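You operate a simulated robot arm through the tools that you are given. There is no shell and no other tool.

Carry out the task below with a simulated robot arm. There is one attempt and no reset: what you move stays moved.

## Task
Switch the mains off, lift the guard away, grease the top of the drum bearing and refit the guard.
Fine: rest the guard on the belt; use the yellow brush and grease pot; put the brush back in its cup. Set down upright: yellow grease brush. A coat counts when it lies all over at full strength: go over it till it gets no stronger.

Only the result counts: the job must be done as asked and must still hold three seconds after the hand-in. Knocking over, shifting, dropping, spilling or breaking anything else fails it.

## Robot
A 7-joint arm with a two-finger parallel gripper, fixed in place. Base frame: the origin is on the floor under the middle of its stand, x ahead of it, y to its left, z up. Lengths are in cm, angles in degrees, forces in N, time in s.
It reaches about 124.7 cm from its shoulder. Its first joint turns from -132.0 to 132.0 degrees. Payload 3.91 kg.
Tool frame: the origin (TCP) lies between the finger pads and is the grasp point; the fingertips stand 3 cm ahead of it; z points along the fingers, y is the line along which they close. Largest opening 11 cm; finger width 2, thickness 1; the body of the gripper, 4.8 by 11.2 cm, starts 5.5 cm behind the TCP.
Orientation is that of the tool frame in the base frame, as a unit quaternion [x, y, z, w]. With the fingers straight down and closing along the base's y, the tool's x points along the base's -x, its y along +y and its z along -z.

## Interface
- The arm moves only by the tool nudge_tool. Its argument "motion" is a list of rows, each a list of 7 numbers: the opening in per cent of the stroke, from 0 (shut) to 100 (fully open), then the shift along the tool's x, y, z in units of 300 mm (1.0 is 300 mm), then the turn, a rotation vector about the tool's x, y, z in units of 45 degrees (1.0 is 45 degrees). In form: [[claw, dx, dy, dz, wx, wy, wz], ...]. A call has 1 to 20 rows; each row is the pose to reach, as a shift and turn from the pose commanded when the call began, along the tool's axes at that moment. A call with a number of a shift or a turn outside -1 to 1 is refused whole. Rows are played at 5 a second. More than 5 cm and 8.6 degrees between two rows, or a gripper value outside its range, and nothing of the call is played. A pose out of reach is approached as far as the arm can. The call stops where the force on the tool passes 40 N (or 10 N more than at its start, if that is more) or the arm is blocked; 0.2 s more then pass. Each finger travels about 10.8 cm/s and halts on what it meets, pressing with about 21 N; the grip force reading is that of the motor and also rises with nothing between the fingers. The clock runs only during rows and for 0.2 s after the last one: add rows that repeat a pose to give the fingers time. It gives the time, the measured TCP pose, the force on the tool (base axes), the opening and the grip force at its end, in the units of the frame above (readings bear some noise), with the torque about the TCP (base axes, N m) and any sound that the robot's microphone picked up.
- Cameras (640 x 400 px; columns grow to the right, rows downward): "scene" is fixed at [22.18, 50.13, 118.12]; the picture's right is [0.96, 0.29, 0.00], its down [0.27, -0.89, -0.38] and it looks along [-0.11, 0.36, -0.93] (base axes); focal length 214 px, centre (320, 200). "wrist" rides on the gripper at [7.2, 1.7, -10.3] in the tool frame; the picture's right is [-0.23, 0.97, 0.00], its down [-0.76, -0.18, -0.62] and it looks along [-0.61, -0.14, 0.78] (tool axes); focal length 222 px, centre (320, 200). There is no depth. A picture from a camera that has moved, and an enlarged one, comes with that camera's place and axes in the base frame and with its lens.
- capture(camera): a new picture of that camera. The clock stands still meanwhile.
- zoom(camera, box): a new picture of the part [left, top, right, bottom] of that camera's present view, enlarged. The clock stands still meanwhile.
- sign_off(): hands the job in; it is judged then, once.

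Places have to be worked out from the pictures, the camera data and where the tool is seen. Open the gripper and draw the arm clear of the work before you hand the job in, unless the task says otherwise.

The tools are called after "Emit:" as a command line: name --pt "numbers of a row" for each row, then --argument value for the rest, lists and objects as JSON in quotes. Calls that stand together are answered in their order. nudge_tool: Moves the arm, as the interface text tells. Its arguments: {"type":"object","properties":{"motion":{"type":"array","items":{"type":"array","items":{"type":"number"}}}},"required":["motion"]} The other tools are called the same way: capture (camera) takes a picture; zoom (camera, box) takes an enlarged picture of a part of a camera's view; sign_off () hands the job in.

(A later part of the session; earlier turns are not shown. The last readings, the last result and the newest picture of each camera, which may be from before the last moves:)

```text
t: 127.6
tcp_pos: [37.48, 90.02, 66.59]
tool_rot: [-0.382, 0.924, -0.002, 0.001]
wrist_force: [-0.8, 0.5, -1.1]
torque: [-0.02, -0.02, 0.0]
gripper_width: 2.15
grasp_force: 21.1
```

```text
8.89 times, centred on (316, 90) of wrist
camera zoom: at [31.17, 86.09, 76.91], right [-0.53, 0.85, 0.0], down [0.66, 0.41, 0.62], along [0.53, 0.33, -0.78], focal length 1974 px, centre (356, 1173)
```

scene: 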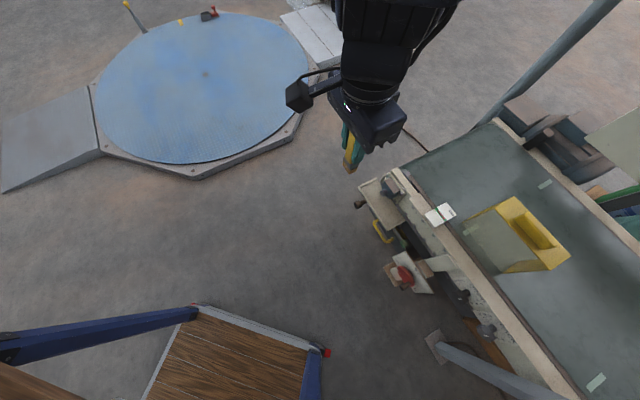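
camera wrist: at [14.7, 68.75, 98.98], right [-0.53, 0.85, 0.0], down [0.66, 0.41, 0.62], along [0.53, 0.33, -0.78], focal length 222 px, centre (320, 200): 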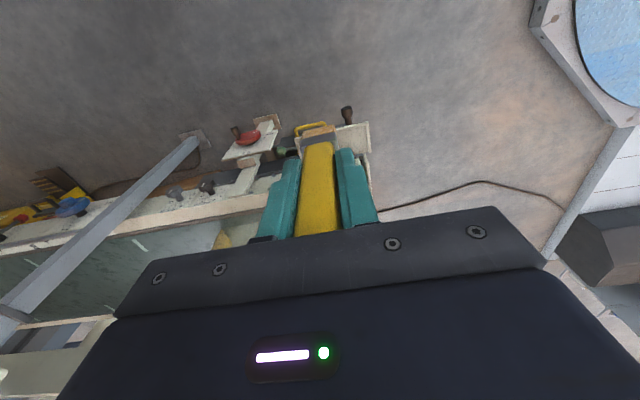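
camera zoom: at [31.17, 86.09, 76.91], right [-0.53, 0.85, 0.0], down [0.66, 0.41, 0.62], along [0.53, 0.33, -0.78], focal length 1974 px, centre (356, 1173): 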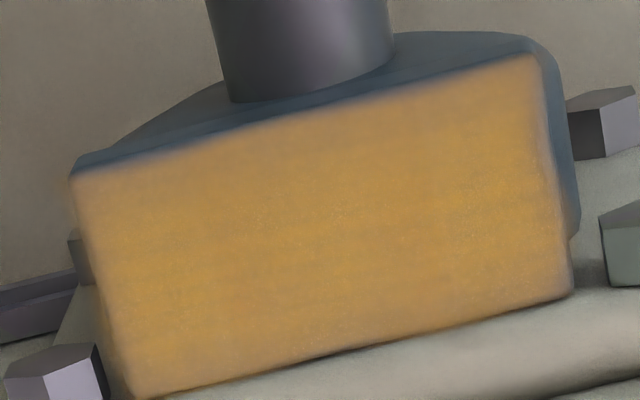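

Nearly saturated; the very ends (especially the −u end) may have been reached only marginally. I do one more round extending further past both ends and edges.

Emit:
nudge_tool --pt "6 0.03 0 0.1 0 0 0" --pt "6 0.053 0 0.2 0 0 0" --pt "6 0.053 0 0.27 0 0 0" --pt "6 0.053 0 0.295 0 0 0" --pt "6 0.053 0 0.306 0 0 0" --pt "6 0.053 0 0.306 0 0 0"

```text
t: 129.0
tcp_pos: [36.45, 89.07, 57.54]
tool_rot: [-0.382, 0.924, -0.001, 0.001]
wrist_force: [-1.1, -1.5, 20.3]
torque: [0.04, 0.04, -0.04]
gripper_width: 2.13
grasp_force: 20.6
```

20 N contact. Stroking with extended ends and cross strokes.

Emit:
nudge_tool --pt "6 0.01 0.035 -0.001 0 0 0" --pt "6 0.02 0.07 -0.001 0 0 0" --pt "6 0.035 0.095 -0.001 0 0 0" --pt "6 0.01 0.095 -0.001 0 0 0" --pt "6 -0.015 0.095 -0.001 0 0 0" --pt "6 -0.025 0.08 -0.001 0 0 0" --pt "6 0 0.08 -0.001 0 0 0" --pt "6 0.025 0.08 -0.001 0 0 0" --pt "6 0.04 0.06 -0.001 0 0 0" --pt "6 0.04 0.03 -0.001 0 0 0" --pt "6 0.04 0 -0.001 0 0 0" --pt "6 0.04 -0.03 -0.001 0 0 0" --pt "6 0.04 -0.06 -0.001 0 0 0" --pt "6 0.04 -0.09 -0.001 0 0 0" --pt "6 0.015 -0.09 -0.001 0 0 0" --pt "6 -0.01 -0.09 -0.001 0 0 0" --pt "6 -0.025 -0.075 -0.001 0 0 0" --pt "6 0 -0.07 -0.001 0 0 0" --pt "6 0.025 -0.065 -0.001 0 0 0" --pt "6 0.02 -0.03 -0.001 0 0 0"

Emit:
nudge_tool --pt "6 0 0.03 0 0 0 0" --pt "6 0 0.06 0 0 0 0" --pt "6 0 0.09 0 0 0 0" --pt "6 -0.02 0.09 0 0 0 0" --pt "6 -0.02 0.06 0 0 0 0" --pt "6 -0.02 0.03 0 0 0 0" --pt "6 -0.02 0 0 0 0 0" --pt "6 -0.02 -0.035 0 0 0 0" --pt "6 -0.045 -0.035 0 0 0 0" --pt "6 -0.045 0 0 0 0 0" --pt "6 -0.045 0.03 0 0 0 0" --pt "6 -0.045 0.06 0 0 0 0" --pt "6 -0.045 0.095 0 0 0 0" --pt "6 -0.02 0.03 0 0 0 0"

Emit:
nudge_tool --pt "6 0 0 -0.05 0 0 0" --pt "6 0 0 -0.15 0 0 0" --pt "6 -0.05 0 -0.3 0 0 0" --pt "6 -0.05 0 -0.3 0 0 0"

Emit:
zoom --camera "wrist" --box '[240, 40, 400, 160]'

Emit:
zoom --camera "scene" --box '[380, 172, 404, 196]'

```text
t: 131.3
tcp_pos: [35.25, 88.54, 57.56]
tool_rot: [-0.382, 0.924, 0.001, 0.002]
wrist_force: [1.6, 0.4, 8.4]
torque: [0.08, -0.14, 0.0]
gripper_width: 2.12
grasp_force: 21.6
out of reach, approached as far as the arm can: row 5, 6
stopped in row 11: the force on the tool passed its limit at 40 N (the readings are from after the stop); the commanded pose is now the measured one
```

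```text
t: 134.3
tcp_pos: [34.93, 89.66, 57.44]
tool_rot: [-0.383, 0.924, 0.001, 0.0]
wrist_force: [-2.9, 1.0, 21.1]
torque: [0.12, 0.23, 0.0]
gripper_width: 2.14
grasp_force: 20.8
out of reach, approached as far as the arm can: row 13
```

```text
t: 135.3
tcp_pos: [35.94, 90.58, 66.48]
tool_rot: [-0.383, 0.924, 0.0, 0.0]
wrist_force: [-0.9, 0.4, -0.2]
torque: [0.02, 0.01, 0.02]
gripper_width: 2.17
grasp_force: 21.3
```

```text
3.33 times, centred on (320, 100) of wrist
camera zoom: at [29.6, 86.61, 76.77], right [-0.53, 0.85, 0.0], down [0.66, 0.41, 0.62], along [0.53, 0.33, -0.78], focal length 740 px, centre (320, 533)
```

zoom: 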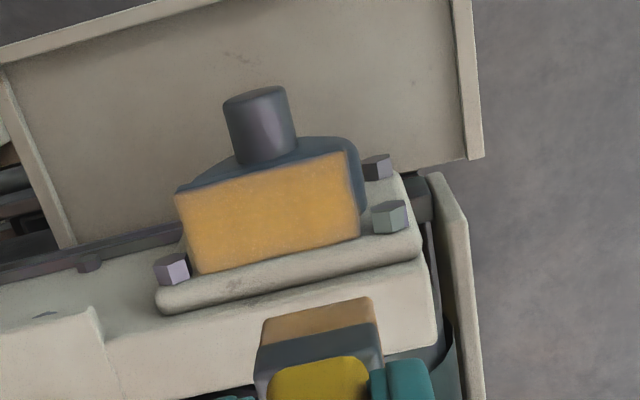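

```text
16.00 times, centred on (392, 184) of scene
camera zoom: at [22.18, 50.13, 118.12], right [0.96, 0.29, 0.0], down [0.27, -0.89, -0.38], along [-0.11, 0.36, -0.93], focal length 3432 px, centre (-832, 456)
```

zoom: 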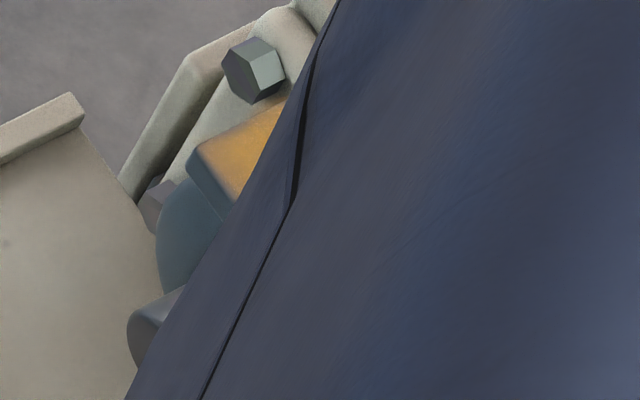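

A corner caught briefly (40 N stop) but everything held. I check the pad close-up and the brush in the grip.

Emit:
zoom --camera "wrist" --box '[272, 72, 344, 117]'

Emit:
capture --camera "wrist"

```text
8.89 times, centred on (308, 94) of wrist
camera zoom: at [29.6, 86.61, 76.77], right [-0.53, 0.85, 0.0], down [0.66, 0.41, 0.62], along [0.53, 0.33, -0.78], focal length 1974 px, centre (427, 1138)
```

zoom: 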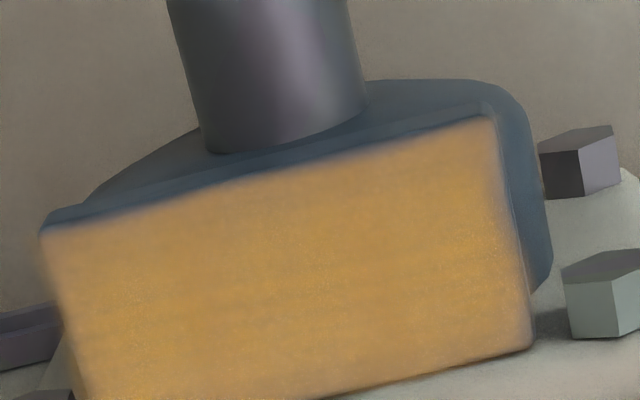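

```text
taken
camera wrist: at [29.6, 86.61, 76.77], right [-0.53, 0.85, 0.0], down [0.66, 0.41, 0.62], along [0.53, 0.33, -0.78], focal length 222 px, centre (320, 200)
```

wrist: 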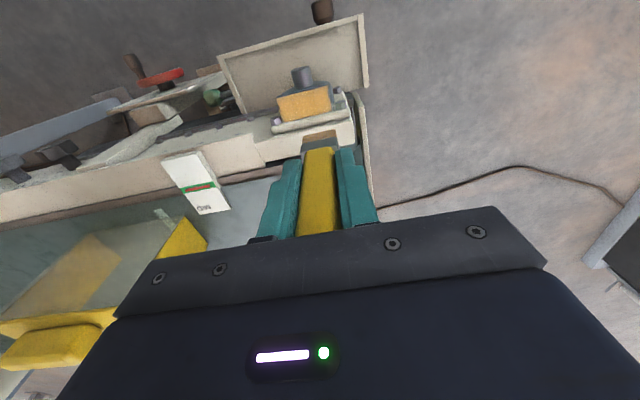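

Colour is stable from the last rounds; the robot-side and +u edges still look slightly softer. I do one more lighter round concentrating on those edges.

Emit:
nudge_tool --pt "6 0.02 -0.03 0.1 0 0 0" --pt "6 0.038 -0.053 0.2 0 0 0" --pt "6 0.038 -0.053 0.27 0 0 0" --pt "6 0.038 -0.053 0.29 0 0 0" --pt "6 0.038 -0.053 0.3 0 0 0" --pt "6 0.038 -0.053 0.3 0 0 0"

```text
t: 136.7
tcp_pos: [36.38, 88.73, 57.59]
tool_rot: [-0.382, 0.924, 0.001, 0.001]
wrist_force: [-0.7, -1.2, 13.9]
torque: [-0.08, -0.02, 0.02]
gripper_width: 2.16
grasp_force: 20.6
```

14 N contact. Now the edge-focused strokes.

Emit:
nudge_tool --pt "6 0.015 0.02 0 0 0 0" --pt "6 0.03 0.045 0 0 0 0" --pt "6 0.03 0.07 0 0 0 0" --pt "6 0.035 0.04 0 0 0 0" --pt "6 0.035 0.01 0 0 0 0" --pt "6 0.035 -0.02 0 0 0 0" --pt "6 0.035 -0.05 0 0 0 0" --pt "6 0.035 -0.08 0 0 0 0" --pt "6 0.015 -0.085 0 0 0 0" --pt "6 -0.01 -0.085 0 0 0 0" --pt "6 -0.025 -0.08 0 0 0 0" --pt "6 0 -0.075 0 0 0 0" --pt "6 0.025 -0.075 0 0 0 0" --pt "6 0.025 -0.045 0 0 0 0" --pt "6 0.025 -0.015 0 0 0 0" --pt "6 0.025 0.015 0 0 0 0" --pt "6 0.025 0.045 0 0 0 0" --pt "6 0.025 0.075 0 0 0 0" --pt "6 0.01 0.075 0 0 0 0" --pt "6 0 0.04 0 0 0 0"

Emit:
nudge_tool --pt "6 0.02 0 0 0 0 0" --pt "6 0.035 -0.03 0 0 0 0" --pt "6 0.035 -0.06 0 0 0 0" --pt "6 0.035 -0.09 0 0 0 0" --pt "6 0.035 -0.12 0 0 0 0" --pt "6 0.01 -0.12 0 0 0 0" --pt "6 -0.015 -0.12 0 0 0 0" --pt "6 -0.015 -0.09 0 0 0 0" --pt "6 -0.015 -0.06 0 0 0 0" --pt "6 -0.015 -0.03 0 0 0 0" --pt "6 -0.015 0 0 0 0 0" --pt "6 0.01 0.03 0 0 0 0" --pt "6 0.03 0.03 0 0 0 0" --pt "6 0.03 0 0 0 0 0" --pt "6 0.02 -0.03 -0.01 0 0 0" --pt "6 0 -0.04 -0.08 0 0 0" --pt "6 -0.03 -0.04 -0.2 0 0 0" --pt "6 -0.05 -0.04 -0.3 0 0 0" --pt "6 -0.05 -0.04 -0.3 0 0 0"

Emit:
zoom --camera "wrist" --box '[240, 40, 400, 160]'

Emit:
zoom --camera "scene" --box '[380, 172, 404, 196]'

```text
t: 140.9
tcp_pos: [35.41, 89.53, 57.57]
tool_rot: [-0.382, 0.924, 0.001, 0.0]
wrist_force: [-6.3, 2.5, 26.1]
torque: [0.25, 0.29, 0.02]
gripper_width: 2.18
grasp_force: 21.2
```

```text
t: 144.9
tcp_pos: [37.28, 89.75, 66.51]
tool_rot: [-0.383, 0.924, 0.0, 0.0]
wrist_force: [0.2, -1.0, -0.2]
torque: [0.02, -0.03, -0.01]
gripper_width: 2.16
grasp_force: 21.3
```

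```text
3.33 times, centred on (320, 100) of wrist
camera zoom: at [30.97, 85.82, 76.88], right [-0.53, 0.85, 0.0], down [0.66, 0.41, 0.62], along [0.53, 0.33, -0.78], focal length 740 px, centre (320, 533)
```

zoom: 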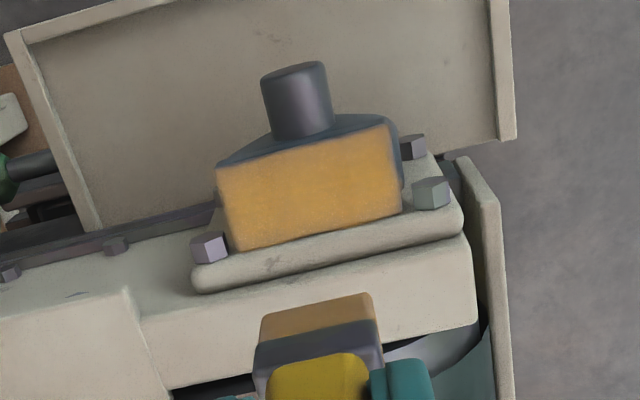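

```text
16.00 times, centred on (392, 184) of scene
camera zoom: at [22.18, 50.13, 118.12], right [0.96, 0.29, 0.0], down [0.27, -0.89, -0.38], along [-0.11, 0.36, -0.93], focal length 3432 px, centre (-832, 456)
```

zoom: 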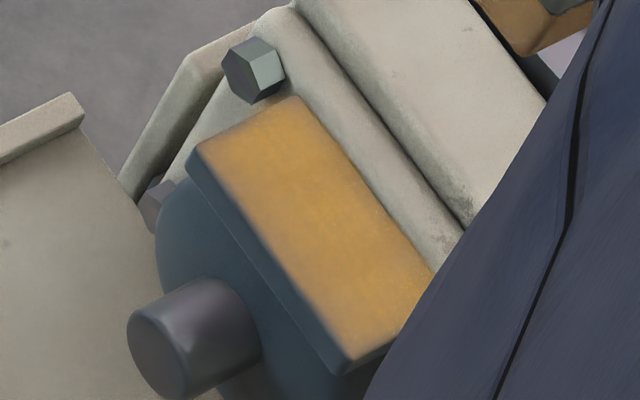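

The coat looks uniform and no longer changes. I now carry the brush back: retreat toward the robot while rising, then along to the shelf.

Emit:
nudge_tool --pt "6 0.06 0 -0.1 0 0 0" --pt "6 0.16 0 -0.2 0 0 0" --pt "6 0.27 0 -0.3 0 0 0" --pt "6 0.38 0 -0.4 0 0 0" --pt "6 0.49 0 -0.5 0 0 0" --pt "6 0.6 0 -0.6 0 0 0" --pt "6 0.7 0 -0.7 0 0 0" --pt "6 0.78 0 -0.75 0 0 0"

Emit:
nudge_tool --pt "6 0 -0.09 -0.08 0 0 0" --pt "6 0 -0.19 -0.17 0 0 0" --pt "6 0 -0.29 -0.27 0 0 0" --pt "6 0 -0.39 -0.37 0 0 0" --pt "6 0 -0.49 -0.47 0 0 0" --pt "6 0 -0.6 -0.57 0 0 0" --pt "6 0 -0.71 -0.68 0 0 0" --pt "6 0 -0.82 -0.79 0 0 0" --pt "6 0 -0.93 -0.9 0 0 0"

Emit:
capture --camera "scene"

Emit:
zoom --camera "scene" --box '[376, 168, 408, 200]'

```text
t: 146.7
tcp_pos: [20.76, 73.08, 89.0]
tool_rot: [-0.382, 0.924, -0.001, -0.001]
wrist_force: [-0.1, -0.5, -1.2]
torque: [0.01, 0.04, 0.01]
gripper_width: 2.13
grasp_force: 21.0
```

```text
t: 148.7
tcp_pos: [40.18, 53.56, 115.83]
tool_rot: [-0.382, 0.924, -0.001, 0.001]
wrist_force: [0.3, 0.5, -0.6]
torque: [-0.03, 0.0, 0.02]
gripper_width: 2.15
grasp_force: 20.5
```

```text
taken
```

scene: 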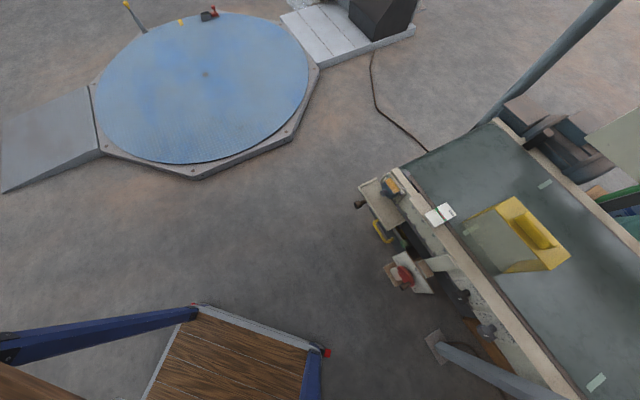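

```text
12.50 times, centred on (392, 184) of scene
camera zoom: at [22.18, 50.13, 118.12], right [0.96, 0.29, 0.0], down [0.27, -0.89, -0.38], along [-0.11, 0.36, -0.93], focal length 2681 px, centre (-580, 400)
```

zoom: 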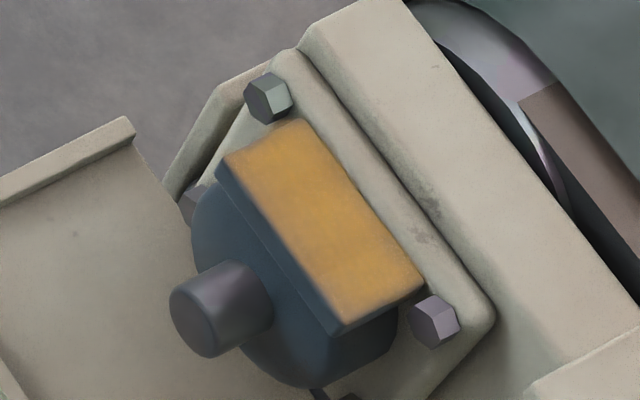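

Now the pad is unobstructed in the scene view. I zoom in further to check the near (+u) corner.

Emit:
zoom --camera "scene" --box '[382, 176, 402, 196]'

Emit:
zoom --camera "scene" --box '[388, 183, 402, 197]'

```text
16.00 times, centred on (392, 186) of scene
camera zoom: at [22.18, 50.13, 118.12], right [0.96, 0.29, 0.0], down [0.27, -0.89, -0.38], along [-0.11, 0.36, -0.93], focal length 3432 px, centre (-832, 424)
```

zoom: 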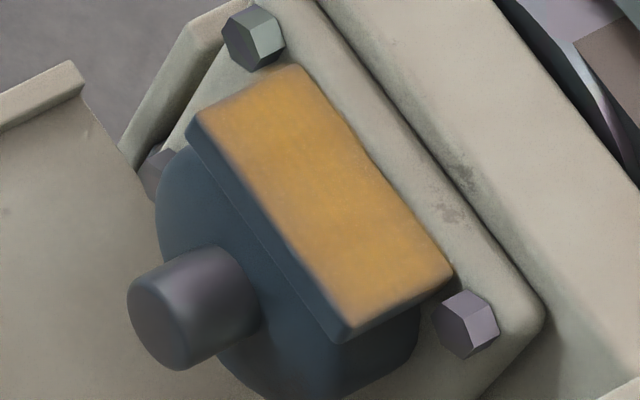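

```text
16.00 times, centred on (395, 190) of scene
camera zoom: at [22.18, 50.13, 118.12], right [0.96, 0.29, 0.0], down [0.27, -0.89, -0.38], along [-0.11, 0.36, -0.93], focal length 3432 px, centre (-880, 360)
```

zoom: 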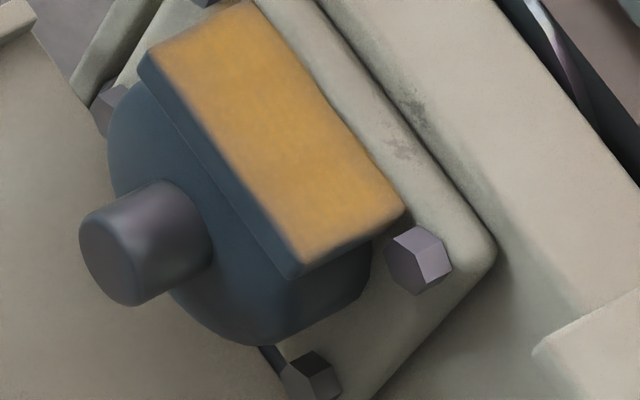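

The robot-side edge and its two corners look paler than the rest, so the brush hasn't quite reached there. I check that the bristles still carry grease before going back.

Emit:
zoom --camera "wrist" --box '[260, 80, 380, 170]'

Emit:
zoom --camera "scene" --box '[360, 180, 424, 244]'

```text
4.44 times, centred on (320, 125) of wrist
camera zoom: at [33.89, 49.61, 126.22], right [-0.53, 0.85, 0.0], down [0.66, 0.41, 0.62], along [0.53, 0.33, -0.78], focal length 987 px, centre (320, 533)
```

zoom: 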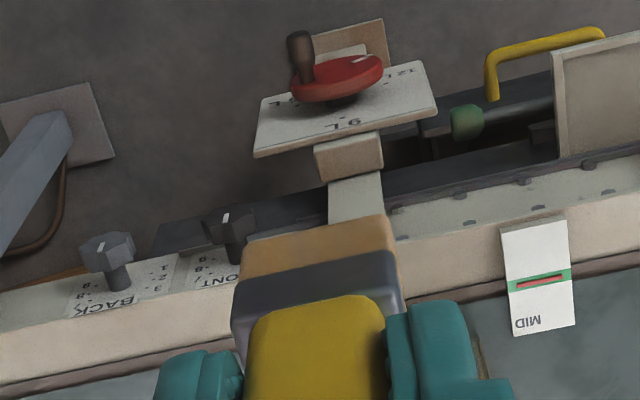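

```text
6.25 times, centred on (392, 212) of scene
camera zoom: at [22.18, 50.13, 118.12], right [0.96, 0.29, 0.0], down [0.27, -0.89, -0.38], along [-0.11, 0.36, -0.93], focal length 1340 px, centre (-130, 125)
```

zoom: 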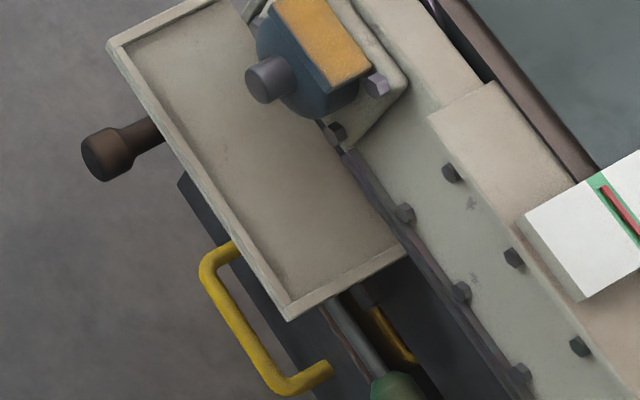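

The bristles still look loaded, but to be safe I'll re-dip before the final edge passes. I go back up to the pot.

Emit:
nudge_tool --pt "6 0 -0.09 -0.08 0 0 0" --pt "6 0 -0.19 -0.17 0 0 0" --pt "6 0 -0.29 -0.27 0 0 0" --pt "6 0 -0.39 -0.37 0 0 0" --pt "6 0 -0.49 -0.47 0 0 0" --pt "6 0 -0.6 -0.57 0 0 0" --pt "6 0 -0.71 -0.68 0 0 0" --pt "6 0 -0.82 -0.79 0 0 0" --pt "6 0 -0.94 -0.85 0 0 0" --pt "6 0 -0.94 -0.85 0 0 0"

Emit:
nudge_tool --pt "6 -0.1 0 0 0 0 0" --pt "6 -0.23 0 0 0 0 0" --pt "6 -0.36 0 0 0 0 0" --pt "6 -0.49 0 0 0 0 0" --pt "6 -0.605 0 0 0 0 0" --pt "6 -0.605 0 0 0 0 0"

Emit:
zoom --camera "wrist" --box '[240, 60, 400, 180]'

```text
t: 150.9
tcp_pos: [60.28, 33.42, 141.32]
tool_rot: [-0.383, 0.924, 0.0, 0.001]
wrist_force: [0.1, -0.4, -0.6]
torque: [-0.02, 0.01, -0.06]
gripper_width: 2.18
grasp_force: 20.6
```

```text
t: 152.3
tcp_pos: [73.03, 46.3, 141.7]
tool_rot: [-0.382, 0.924, 0.0, 0.001]
wrist_force: [-1.2, -0.4, -0.9]
torque: [-0.01, 0.0, 0.01]
gripper_width: 2.16
grasp_force: 21.2
```

```text
3.33 times, centred on (320, 120) of wrist
camera zoom: at [66.75, 42.27, 151.95], right [-0.53, 0.85, 0.0], down [0.66, 0.41, 0.62], along [0.53, 0.33, -0.78], focal length 740 px, centre (320, 467)
```

zoom: 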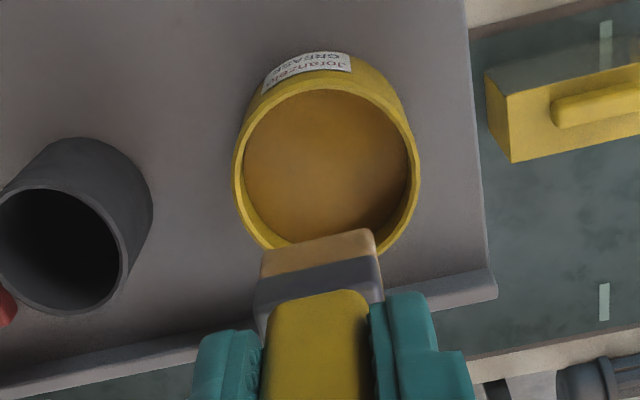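

Over the pot again and centred. I lower into the grease, slowing near the surface.

Emit:
nudge_tool --pt "6 0 0 0.08 0 0 0" --pt "6 0 0 0.16 0 0 0" --pt "6 0 0 0.24 0 0 0" --pt "6 0 0 0.3 0 0 0" --pt "6 0 0 0.315 0 0 0" --pt "6 0 0 0.325 0 0 0" --pt "6 0 0 0.33 0 0 0" --pt "6 0 0 0.33 0 0 0"

```text
t: 154.1
tcp_pos: [73.12, 46.27, 131.7]
tool_rot: [-0.382, 0.924, 0.001, 0.002]
wrist_force: [4.6, 1.9, 31.4]
torque: [0.29, -0.45, -0.01]
gripper_width: 2.16
grasp_force: 21.6
```

Pressed into the grease at 131.7 (31 N); I ease off, dwell, and lift out.

Emit:
nudge_tool --pt "6 0 0 -0.006 0 0 0" --pt "6 0 0 -0.007 0 0 0" --pt "6 0 0 -0.007 0 0 0" --pt "6 0 0 -0.06 0 0 0" --pt "6 0 0 -0.14 0 0 0" --pt "6 0 0 -0.24 0 0 0" --pt "6 0 0 -0.33 0 0 0" --pt "6 0 0 -0.33 0 0 0"

Emit:
zoom --camera "wrist" --box '[240, 60, 400, 180]'

```text
t: 155.9
tcp_pos: [73.22, 46.07, 141.53]
tool_rot: [-0.383, 0.924, 0.0, 0.001]
wrist_force: [-0.7, -0.1, 0.6]
torque: [-0.01, -0.01, 0.01]
gripper_width: 2.17
grasp_force: 21.4
```

```text
3.33 times, centred on (320, 120) of wrist
camera zoom: at [66.93, 42.26, 151.82], right [-0.53, 0.85, 0.0], down [0.66, 0.41, 0.62], along [0.53, 0.33, -0.78], focal length 740 px, centre (320, 467)
```

zoom: 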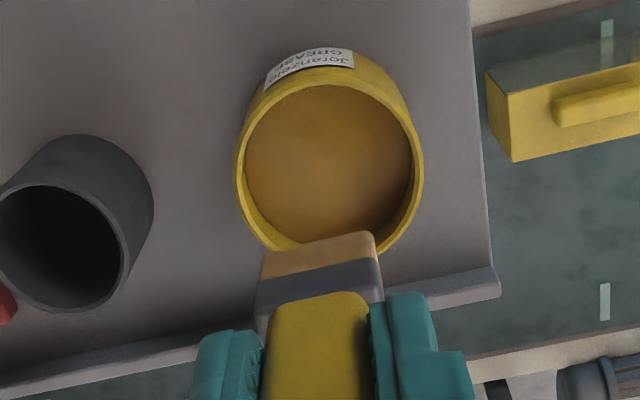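

Reloaded. I return to the bearing by the same route.

Emit:
nudge_tool --pt "6 0.1 0 0 0 0 0" --pt "6 0.23 0 0 0 0 0" --pt "6 0.36 0 0 0 0 0" --pt "6 0.49 0 0 0 0 0" --pt "6 0.6 0 0 0 0 0"

Emit:
nudge_tool --pt "6 0 0.09 0.08 0 0 0" --pt "6 0 0.19 0.17 0 0 0" --pt "6 0 0.29 0.27 0 0 0" --pt "6 0 0.39 0.37 0 0 0" --pt "6 0 0.49 0.47 0 0 0" --pt "6 0 0.6 0.57 0 0 0" --pt "6 0 0.71 0.68 0 0 0" --pt "6 0 0.82 0.79 0 0 0" --pt "6 0 0.93 0.9 0 0 0"

Emit:
nudge_tool --pt "6 0 0.09 0.08 0 0 0" --pt "6 0 0.19 0.17 0 0 0" --pt "6 0 0.29 0.27 0 0 0" --pt "6 0 0.39 0.37 0 0 0" --pt "6 0 0.49 0.47 0 0 0" --pt "6 0 0.6 0.57 0 0 0" --pt "6 0 0.71 0.68 0 0 0" --pt "6 0 0.82 0.79 0 0 0" --pt "6 0 0.94 0.85 0 0 0" --pt "6 0 0.94 0.85 0 0 0"

Emit:
nudge_tool --pt "6 -0.1 0 0.1 0 0 0" --pt "6 -0.21 0 0.21 0 0 0" --pt "6 -0.32 0 0.32 0 0 0" --pt "6 -0.43 0 0.43 0 0 0" --pt "6 -0.54 0 0.54 0 0 0" --pt "6 -0.64 0 0.64 0 0 0" --pt "6 -0.72 0 0.73 0 0 0" --pt "6 -0.72 0 0.753 0 0 0" --pt "6 -0.72 0 0.753 0 0 0"

```text
t: 157.1
tcp_pos: [60.33, 33.5, 141.24]
tool_rot: [-0.383, 0.924, 0.001, 0.0]
wrist_force: [0.4, 0.9, -1.9]
torque: [-0.07, 0.01, -0.03]
gripper_width: 2.17
grasp_force: 21.6
```

```text
t: 159.1
tcp_pos: [40.73, 53.07, 114.61]
tool_rot: [-0.383, 0.924, 0.0, 0.002]
wrist_force: [1.1, -0.4, -1.0]
torque: [-0.01, 0.0, 0.0]
gripper_width: 2.15
grasp_force: 21.3
```

```text
t: 161.3
tcp_pos: [21.0, 73.24, 88.86]
tool_rot: [-0.382, 0.924, 0.0, 0.001]
wrist_force: [-0.4, 0.6, -0.6]
torque: [-0.01, 0.0, 0.0]
gripper_width: 2.18
grasp_force: 21.5
```

```text
t: 163.3
tcp_pos: [36.15, 88.56, 66.14]
tool_rot: [-0.382, 0.924, 0.0, 0.0]
wrist_force: [-0.5, 0.2, -0.3]
torque: [0.03, 0.0, 0.01]
gripper_width: 2.17
grasp_force: 20.9
```

Above the pad again; I look at it from here before contact.

Emit:
zoom --camera "wrist" --box '[280, 60, 352, 120]'

Emit:
nudge_tool --pt "6 0 0 0.1 0 0 0" --pt "6 0 0 0.2 0 0 0" --pt "6 0 0 0.26 0 0 0" --pt "6 0 0 0.28 0 0 0" --pt "6 0 0 0.287 0 0 0" --pt "6 0 0 0.287 0 0 0"

```text
6.67 times, centred on (316, 90) of wrist
camera zoom: at [29.81, 84.54, 76.58], right [-0.53, 0.85, 0.0], down [0.66, 0.41, 0.62], along [0.53, 0.33, -0.78], focal length 1481 px, centre (347, 933)
```

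zoom: 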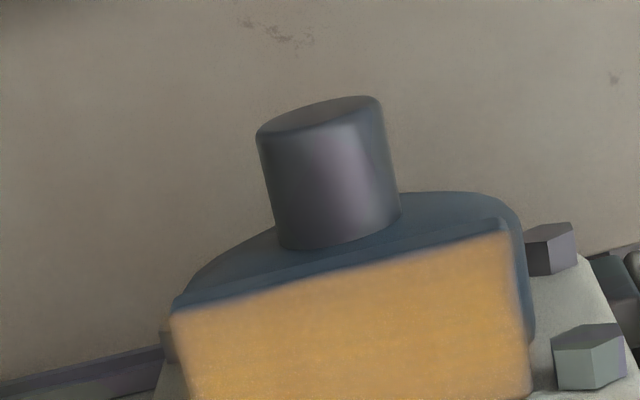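

```text
t: 164.7
tcp_pos: [36.16, 88.46, 57.59]
tool_rot: [-0.383, 0.924, 0.001, 0.001]
wrist_force: [0.6, 0.7, 0.0]
torque: [0.01, -0.01, 0.0]
gripper_width: 2.12
grasp_force: 21.0
```

No contact yet at 57.6, so I lower slightly more.

Emit:
nudge_tool --pt "6 0 0 0.005 0 0 0" --pt "6 0 0 0.01 0 0 0" --pt "6 0 0 0.01 0 0 0"

```text
t: 165.5
tcp_pos: [36.11, 88.55, 57.41]
tool_rot: [-0.383, 0.924, 0.001, 0.001]
wrist_force: [-0.3, -1.3, 17.5]
torque: [0.02, -0.05, 0.01]
gripper_width: 2.17
grasp_force: 21.3
```

17.5 N contact. I brush lane by lane, from the robot-side edge to the belt side, overrunning both ends.

Emit:
nudge_tool --pt "6 0.015 0.03 0 0 0 0" --pt "6 0.025 0.06 0 0 0 0" --pt "6 0.038 0.085 0 0 0 0" --pt "6 0.038 0.055 0 0 0 0" --pt "6 0.038 0.025 0 0 0 0" --pt "6 0.038 -0.005 0 0 0 0" --pt "6 0.038 -0.035 0 0 0 0" --pt "6 0.038 -0.06 0 0 0 0" --pt "6 0.038 -0.085 0 0 0 0" --pt "6 0.02 -0.085 0 0 0 0" --pt "6 0.02 -0.055 0 0 0 0" --pt "6 0.02 -0.025 0 0 0 0" --pt "6 0.02 0.005 0 0 0 0" --pt "6 0.02 0.035 0 0 0 0" --pt "6 0.02 0.06 0 0 0 0" --pt "6 0.02 0.085 0 0 0 0" --pt "6 0.003 0.085 0 0 0 0" --pt "6 0.003 0.055 0 0 0 0" --pt "6 0.003 0.025 0 0 0 0" --pt "6 0.003 0 0 0 0 0"

Emit:
nudge_tool --pt "6 0 -0.03 0 0 0 0" --pt "6 0 -0.06 0 0 0 0" --pt "6 0 -0.085 0 0 0 0" --pt "6 -0.02 -0.085 0 0 0 0" --pt "6 -0.02 -0.055 0 0 0 0" --pt "6 -0.02 -0.025 0 0 0 0" --pt "6 -0.02 0.005 0 0 0 0" --pt "6 -0.02 0.035 0 0 0 0" --pt "6 -0.02 0.065 0 0 0 0" --pt "6 -0.035 0.06 0 0 0 0" --pt "6 -0.035 0.03 0 0 0 0" --pt "6 -0.035 0 0 0 0 0" --pt "6 -0.035 -0.03 0 0 0 0" --pt "6 -0.035 -0.06 0 0 0 0" --pt "6 -0.035 -0.085 0 0 0 0" --pt "6 -0.01 -0.085 0 0 0 0" --pt "6 0.015 -0.085 0 0 0 0" --pt "6 0.035 -0.08 0 0 0 0" --pt "6 0.035 -0.05 0 0 0 0" --pt "6 0.035 -0.02 0 0 0 0"

Emit:
nudge_tool --pt "6 0 0.03 0 0 0 0" --pt "6 0 0.06 0 0 0 0" --pt "6 0 0.09 0 0 0 0" --pt "6 -0.02 0.1 0 0 0 0" --pt "6 -0.04 0.095 0 0 0 0" --pt "6 -0.04 0.07 0 0 0 0" --pt "6 -0.02 0.07 0 0 0 0" --pt "6 0 0.07 0 0 0 0" --pt "6 0 0.04 0 0 0 0" --pt "6 0 0.01 0 0 0 0" --pt "6 0 -0.02 0 0 0 0" --pt "6 0 -0.05 0 0 0 0" --pt "6 -0.02 -0.03 0 0 0 0" --pt "6 -0.02 0 0 0 0 0" --pt "6 -0.02 0.03 -0.01 0 0 0" --pt "6 -0.02 0.03 -0.06 0 0 0" --pt "6 -0.05 0.03 -0.16 0 0 0" --pt "6 -0.07 0.03 -0.3 0 0 0" --pt "6 -0.07 0.03 -0.3 0 0 0"

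Emit:
zoom --camera "wrist" --box '[240, 40, 400, 160]'

Emit:
zoom --camera "scene" --box '[382, 176, 402, 196]'

```text
t: 169.7
tcp_pos: [36.12, 88.4, 57.51]
tool_rot: [-0.382, 0.924, 0.001, 0.001]
wrist_force: [-4.8, 2.5, 22.5]
torque: [0.37, 0.07, 0.05]
gripper_width: 2.16
grasp_force: 20.9
```

```text
t: 173.9
tcp_pos: [35.66, 87.29, 57.51]
tool_rot: [-0.383, 0.924, 0.001, 0.001]
wrist_force: [5.5, -5.9, 29.3]
torque: [-0.12, -0.53, -0.05]
gripper_width: 2.18
grasp_force: 20.9
```

```text
t: 176.6
tcp_pos: [36.82, 86.54, 57.5]
tool_rot: [-0.382, 0.924, 0.0, 0.001]
wrist_force: [0.2, 2.3, 11.0]
torque: [0.17, -0.06, 0.01]
gripper_width: 2.14
grasp_force: 21.4
stopped in row 13: the force on the tool passed its limit at 46 N (the readings are from after the stop); the commanded pose is now the measured one
```

```text
3.33 times, centred on (320, 100) of wrist
camera zoom: at [30.44, 82.49, 67.87], right [-0.53, 0.85, 0.0], down [0.66, 0.41, 0.62], along [0.53, 0.33, -0.78], focal length 740 px, centre (320, 533)
```

zoom: 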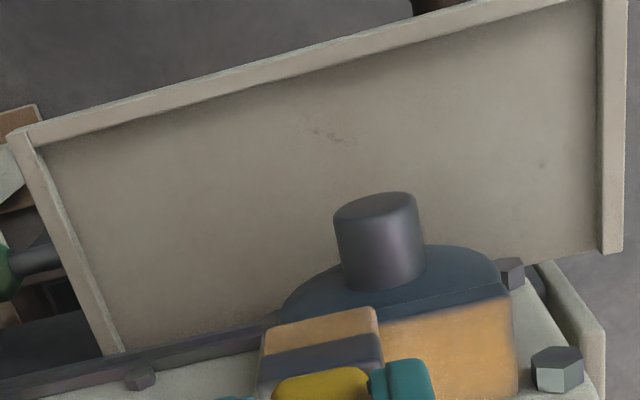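

```text
16.00 times, centred on (392, 186) of scene
camera zoom: at [22.18, 50.13, 118.12], right [0.96, 0.29, 0.0], down [0.27, -0.89, -0.38], along [-0.11, 0.36, -0.93], focal length 3432 px, centre (-832, 424)
```

zoom: 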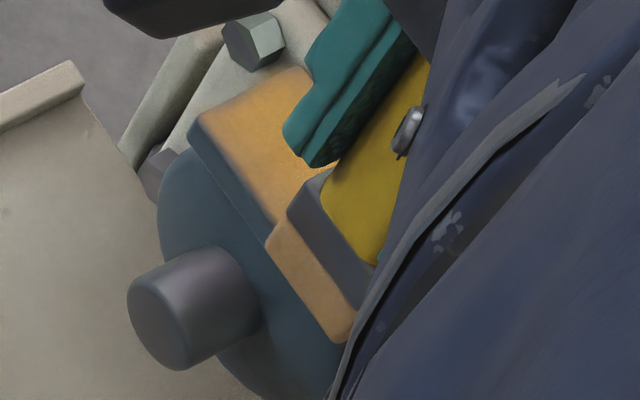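

The stroke ended with a catch at the robot-side corner, but everything is still in place. I lift and inspect.

Emit:
nudge_tool --pt "6 0 0 -0.03 0 0 0" --pt "6 0 0.02 -0.1 0 0 0" --pt "6 -0.05 0.05 -0.2 0 0 0" --pt "6 -0.1 0.05 -0.3 0 0 0" --pt "6 -0.1 0.05 -0.3 0 0 0"

Emit:
zoom --camera "wrist" --box '[240, 40, 400, 160]'

Emit:
zoom --camera "scene" --box '[382, 176, 402, 196]'

```text
t: 177.8
tcp_pos: [37.75, 89.51, 66.37]
tool_rot: [-0.381, 0.924, -0.001, 0.0]
wrist_force: [-0.6, -1.0, -1.0]
torque: [0.0, 0.0, 0.02]
gripper_width: 2.17
grasp_force: 21.1
```

```text
3.33 times, centred on (320, 100) of wrist
camera zoom: at [31.52, 85.59, 76.72], right [-0.53, 0.85, 0.0], down [0.66, 0.41, 0.62], along [0.53, 0.33, -0.78], focal length 740 px, centre (320, 533)
```

zoom: 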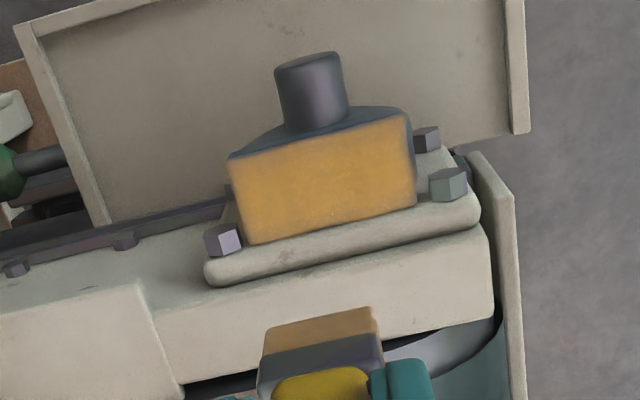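

```text
16.00 times, centred on (392, 186) of scene
camera zoom: at [22.18, 50.13, 118.12], right [0.96, 0.29, 0.0], down [0.27, -0.89, -0.38], along [-0.11, 0.36, -0.93], focal length 3432 px, centre (-832, 424)
```

zoom: 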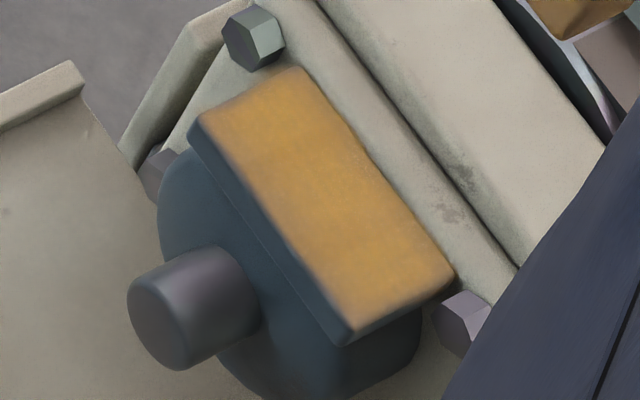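

The pad looks the same strength as before the extra round apart from slightly fuller corners. One more close-up to confirm.

Emit:
zoom --camera "wrist" --box '[284, 70, 356, 115]'

```text
8.89 times, centred on (320, 92) of wrist
camera zoom: at [31.52, 85.59, 76.72], right [-0.53, 0.85, 0.0], down [0.66, 0.41, 0.62], along [0.53, 0.33, -0.78], focal length 1974 px, centre (320, 1156)
```

zoom: 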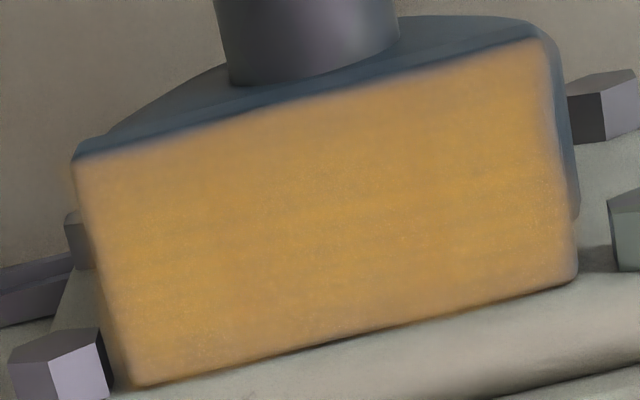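

The coat is uniform across the pad. Now I return the brush to its cup: retreat and rise, then along in front of the shelf.

Emit:
nudge_tool --pt "6 0.06 0 -0.1 0 0 0" --pt "6 0.16 0 -0.2 0 0 0" --pt "6 0.27 0 -0.3 0 0 0" --pt "6 0.38 0 -0.4 0 0 0" --pt "6 0.49 0 -0.5 0 0 0" --pt "6 0.6 0 -0.6 0 0 0" --pt "6 0.7 0 -0.7 0 0 0" --pt "6 0.79 0 -0.75 0 0 0"

Emit:
nudge_tool --pt "6 0 -0.09 -0.08 0 0 0" --pt "6 0 -0.19 -0.17 0 0 0" --pt "6 0 -0.29 -0.27 0 0 0" --pt "6 0 -0.39 -0.37 0 0 0" --pt "6 0 -0.49 -0.47 0 0 0" --pt "6 0 -0.6 -0.57 0 0 0" --pt "6 0 -0.71 -0.68 0 0 0" --pt "6 0 -0.82 -0.79 0 0 0" --pt "6 0 -0.93 -0.9 0 0 0"

Emit:
zoom --camera "scene" --box '[382, 176, 402, 196]'

Emit:
nudge_tool --pt "6 0 -0.09 -0.08 0 0 0" --pt "6 0 -0.19 -0.17 0 0 0" --pt "6 0 -0.29 -0.27 0 0 0" --pt "6 0 -0.39 -0.37 0 0 0" --pt "6 0 -0.49 -0.47 0 0 0" --pt "6 0 -0.6 -0.57 0 0 0" --pt "6 0 -0.71 -0.68 0 0 0" --pt "6 0 -0.82 -0.79 0 0 0" --pt "6 0 -0.94 -0.85 0 0 0"

Emit:
nudge_tool --pt "6 0 -0.11 0 0 0 0" --pt "6 0 -0.22 0 0 0 0" --pt "6 0 -0.32 0 0 0 0" --pt "6 0 -0.32 0 0 0 0"

```text
t: 179.6
tcp_pos: [21.1, 72.69, 89.08]
tool_rot: [-0.381, 0.924, -0.001, 0.0]
wrist_force: [0.4, -0.5, -0.7]
torque: [0.0, 0.05, -0.05]
gripper_width: 2.17
grasp_force: 21.0
```

```text
t: 181.6
tcp_pos: [40.87, 53.04, 115.75]
tool_rot: [-0.382, 0.924, -0.002, -0.001]
wrist_force: [-0.9, 0.5, -0.4]
torque: [-0.06, -0.02, 0.0]
gripper_width: 2.14
grasp_force: 20.5
```

```text
16.00 times, centred on (392, 186) of scene
camera zoom: at [22.18, 50.13, 118.12], right [0.96, 0.29, 0.0], down [0.27, -0.89, -0.38], along [-0.11, 0.36, -0.93], focal length 3432 px, centre (-832, 424)
```

zoom: 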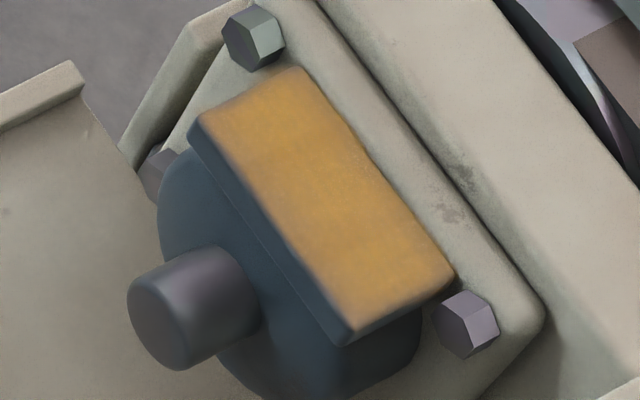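

```text
t: 183.6
tcp_pos: [60.59, 33.34, 141.52]
tool_rot: [-0.382, 0.924, 0.0, 0.001]
wrist_force: [0.0, 0.5, -0.8]
torque: [-0.04, -0.01, 0.04]
gripper_width: 2.14
grasp_force: 20.6
```

```text
t: 184.6
tcp_pos: [67.46, 26.46, 141.57]
tool_rot: [-0.383, 0.924, -0.001, 0.001]
wrist_force: [-0.2, 0.2, -0.4]
torque: [0.01, 0.03, 0.0]
gripper_width: 2.17
grasp_force: 21.1
```

Lined up with the cup (u = 29.0). I move outward over the cup and look before lowering.

Emit:
nudge_tool --pt "6 -0.1 0 0 0 0 0" --pt "6 -0.23 0 0.01 0 0 0" --pt "6 -0.36 -0.003 0.02 0 0 0" --pt "6 -0.49 -0.003 0.03 0 0 0" --pt "6 -0.624 -0.003 0.035 0 0 0" --pt "6 -0.624 -0.003 0.035 0 0 0"

Emit:
capture --camera "wrist"

Emit:
zoom --camera "wrist" --box '[240, 60, 400, 180]'

```text
t: 186.0
tcp_pos: [80.62, 39.5, 140.26]
tool_rot: [-0.382, 0.924, -0.001, -0.001]
wrist_force: [-0.4, -1.2, -0.3]
torque: [0.02, 0.02, 0.04]
gripper_width: 2.14
grasp_force: 20.8
```

```text
taken
camera wrist: at [74.38, 35.55, 150.67], right [-0.53, 0.85, 0.0], down [0.66, 0.41, 0.62], along [0.53, 0.33, -0.78], focal length 222 px, centre (320, 200)
```

wrist: 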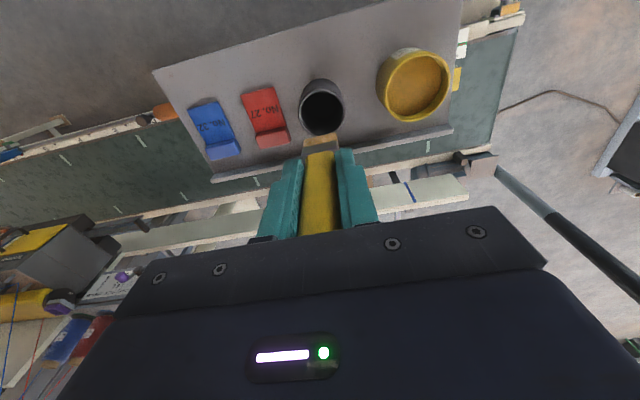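

```text
3.33 times, centred on (320, 120) of wrist
camera zoom: at [74.38, 35.55, 150.67], right [-0.53, 0.85, 0.0], down [0.66, 0.41, 0.62], along [0.53, 0.33, -0.78], focal length 740 px, centre (320, 467)
```

zoom: 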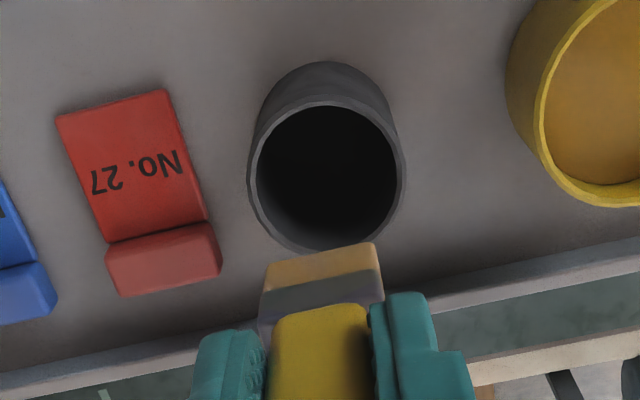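

The cup's centre is within a few mm of the tool axis. I shift 2 mm outward and lower the brush into the cup.

Emit:
nudge_tool --pt "6 -0.006 0 0.04 0 0 0" --pt "6 -0.006 0 0.1 0 0 0" --pt "6 -0.006 0 0.16 0 0 0" --pt "6 -0.006 0 0.22 0 0 0" --pt "6 -0.006 0 0.28 0 0 0" --pt "6 -0.006 0 0.32 0 0 0" --pt "6 -0.006 0 0.32 0 0 0"

Emit:
zoom --camera "wrist" --box '[240, 60, 400, 180]'

```text
t: 187.6
tcp_pos: [80.85, 39.57, 130.66]
tool_rot: [-0.382, 0.924, -0.001, 0.0]
wrist_force: [-1.6, 0.2, -0.2]
torque: [-0.01, 0.02, -0.03]
gripper_width: 2.14
grasp_force: 20.9
```

```text
3.33 times, centred on (320, 120) of wrist
camera zoom: at [74.5, 35.66, 141.13], right [-0.53, 0.85, 0.0], down [0.66, 0.41, 0.62], along [0.53, 0.33, -0.78], focal length 740 px, centre (320, 467)
```

zoom: 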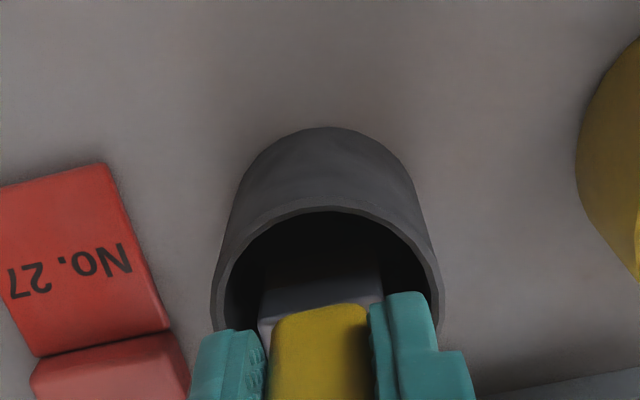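

The brush is inside the cup. I lower in small steps feeling for the bottom.

Emit:
nudge_tool --pt "6 0 0 0.015 0 0 0" --pt "6 0 0 0.03 0 0 0" --pt "6 0 0 0.04 0 0 0" --pt "6 0 0 0.04 0 0 0"

```text
t: 188.6
tcp_pos: [80.77, 39.73, 129.61]
tool_rot: [-0.382, 0.924, -0.001, 0.0]
wrist_force: [-1.1, 0.0, -0.8]
torque: [-0.02, 0.06, 0.0]
gripper_width: 2.12
grasp_force: 20.3
```

Emit:
nudge_tool --pt "6 0 0 0.006 0 0 0" --pt "6 0 0 0.012 0 0 0" --pt "6 0 0 0.012 0 0 0"

```text
t: 189.4
tcp_pos: [80.78, 39.58, 129.27]
tool_rot: [-0.383, 0.924, -0.001, 0.001]
wrist_force: [0.6, 1.8, 5.2]
torque: [0.06, 0.1, -0.02]
gripper_width: 2.15
grasp_force: 21.3
```

Touching the bottom with 5 N at z = 129.3. I open the fingers slowly to release the brush.

Emit:
nudge_tool --pt "22 0 0 0 0 0 0" --pt "30 0 0 0 0 0 0" --pt "40 0 0 0 0 0 0" --pt "55 0 0 0 0 0 0" --pt "60 0 0 0 0 0 0" --pt "60 0 0 0 0 0 0"

Emit:
zoom --camera "wrist" --box '[220, 80, 440, 240]'

```text
t: 190.8
tcp_pos: [80.8, 39.73, 129.19]
tool_rot: [-0.382, 0.924, 0.0, -0.001]
wrist_force: [-0.5, -0.3, 0.2]
torque: [0.03, -0.02, -0.02]
gripper_width: 6.6
grasp_force: 0.1
```

```text
2.50 times, centred on (330, 160) of wrist
camera zoom: at [74.49, 35.73, 139.54], right [-0.53, 0.85, 0.0], down [0.66, 0.41, 0.62], along [0.53, 0.33, -0.78], focal length 555 px, centre (295, 300)
```

zoom: 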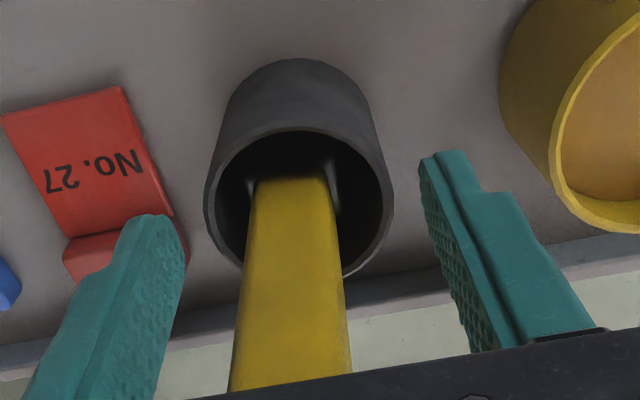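

The brush stands upright in the cup. I rise straight up a bit, then back away from the shelf.

Emit:
nudge_tool --pt "60 0 0 -0.04 0 0 0" --pt "60 0 0 -0.1 0 0 0" --pt "60 0 0 -0.18 0 0 0" --pt "60 0.1 0 -0.22 0 0 0" --pt "60 0.2 0 -0.24 0 0 0" --pt "60 0.3 0 -0.26 0 0 0" --pt "60 0.3 0 -0.3 0 0 0" --pt "60 0.3 0 -0.3 0 0 0"

Emit:
capture --camera "wrist"

Emit:
zoom --camera "wrist" --box '[280, 80, 440, 220]'

```text
t: 192.6
tcp_pos: [74.46, 33.25, 138.36]
tool_rot: [-0.382, 0.924, 0.0, 0.001]
wrist_force: [-0.6, 0.1, 0.6]
torque: [0.06, 0.01, 0.04]
gripper_width: 6.6
grasp_force: 0.2
```

```text
taken
camera wrist: at [68.2, 29.28, 148.72], right [-0.53, 0.85, 0.0], down [0.66, 0.41, 0.62], along [0.53, 0.33, -0.78], focal length 222 px, centre (320, 200)
```

wrist: 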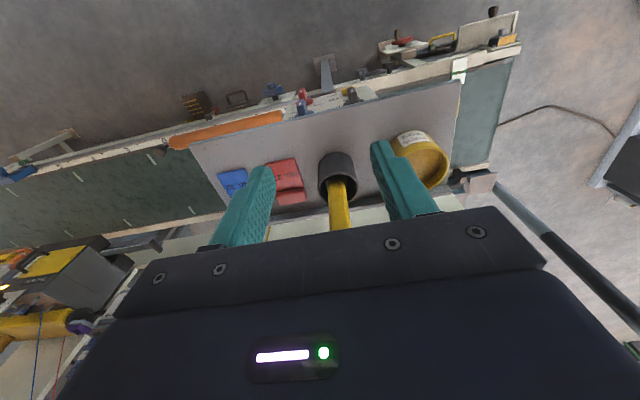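

```text
2.86 times, centred on (360, 150) of wrist
camera zoom: at [68.2, 29.28, 148.72], right [-0.53, 0.85, 0.0], down [0.66, 0.41, 0.62], along [0.53, 0.33, -0.78], focal length 635 px, centre (206, 343)
```

zoom: 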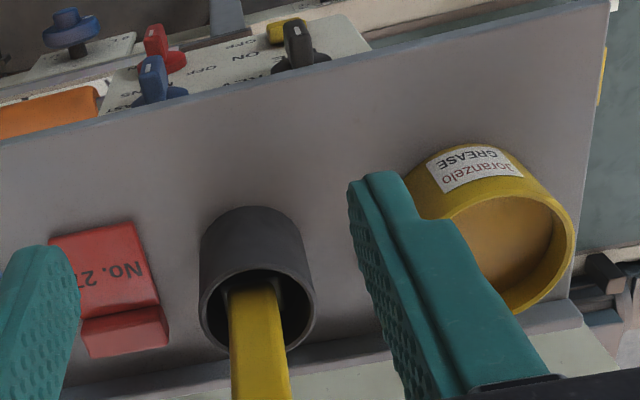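

The brush is safely back upright. Now for the guard: I back off from the shelf, descend and turn the hand 90° on the way.

Emit:
nudge_tool --pt "60 0.1 0 0.1 0 0 0" --pt "60 0.2 0 0.2 0 0 0" --pt "60 0.3 0 0.3 0 0 0" --pt "60 0.4 0 0.4 0 0 0" --pt "60 0.4 0 0.5 0 0 0"

Emit:
nudge_tool --pt "60 0 0.1 0.09 0 0 -0.11" --pt "60 0 0.2 0.19 0 0 -0.22" --pt "60 0 0.3 0.29 0 0 -0.33" --pt "60 0 0.4 0.39 0 0 -0.44" --pt "60 0 0.5 0.49 0 0 -0.55" --pt "60 0 0.6 0.59 0 0 -0.66" --pt "60 0 0.7 0.69 0 0 -0.77" --pt "60 0 0.8 0.79 0 0 -0.88" --pt "60 0 0.9 0.9 0 0 -1.0" --pt "60 0 0.9 0.9 0 0 -1.0"

```text
t: 193.8
tcp_pos: [65.88, 24.77, 123.17]
tool_rot: [-0.382, 0.924, -0.001, 0.0]
wrist_force: [0.3, 0.2, -0.3]
torque: [0.0, -0.01, 0.0]
gripper_width: 6.62
grasp_force: 0.0
```

```text
t: 196.0
tcp_pos: [46.87, 43.88, 96.12]
tool_rot: [0.707, -0.707, 0.0, 0.0]
wrist_force: [-0.3, -0.5, -0.2]
torque: [0.0, 0.03, -0.01]
gripper_width: 6.57
grasp_force: 0.1
```

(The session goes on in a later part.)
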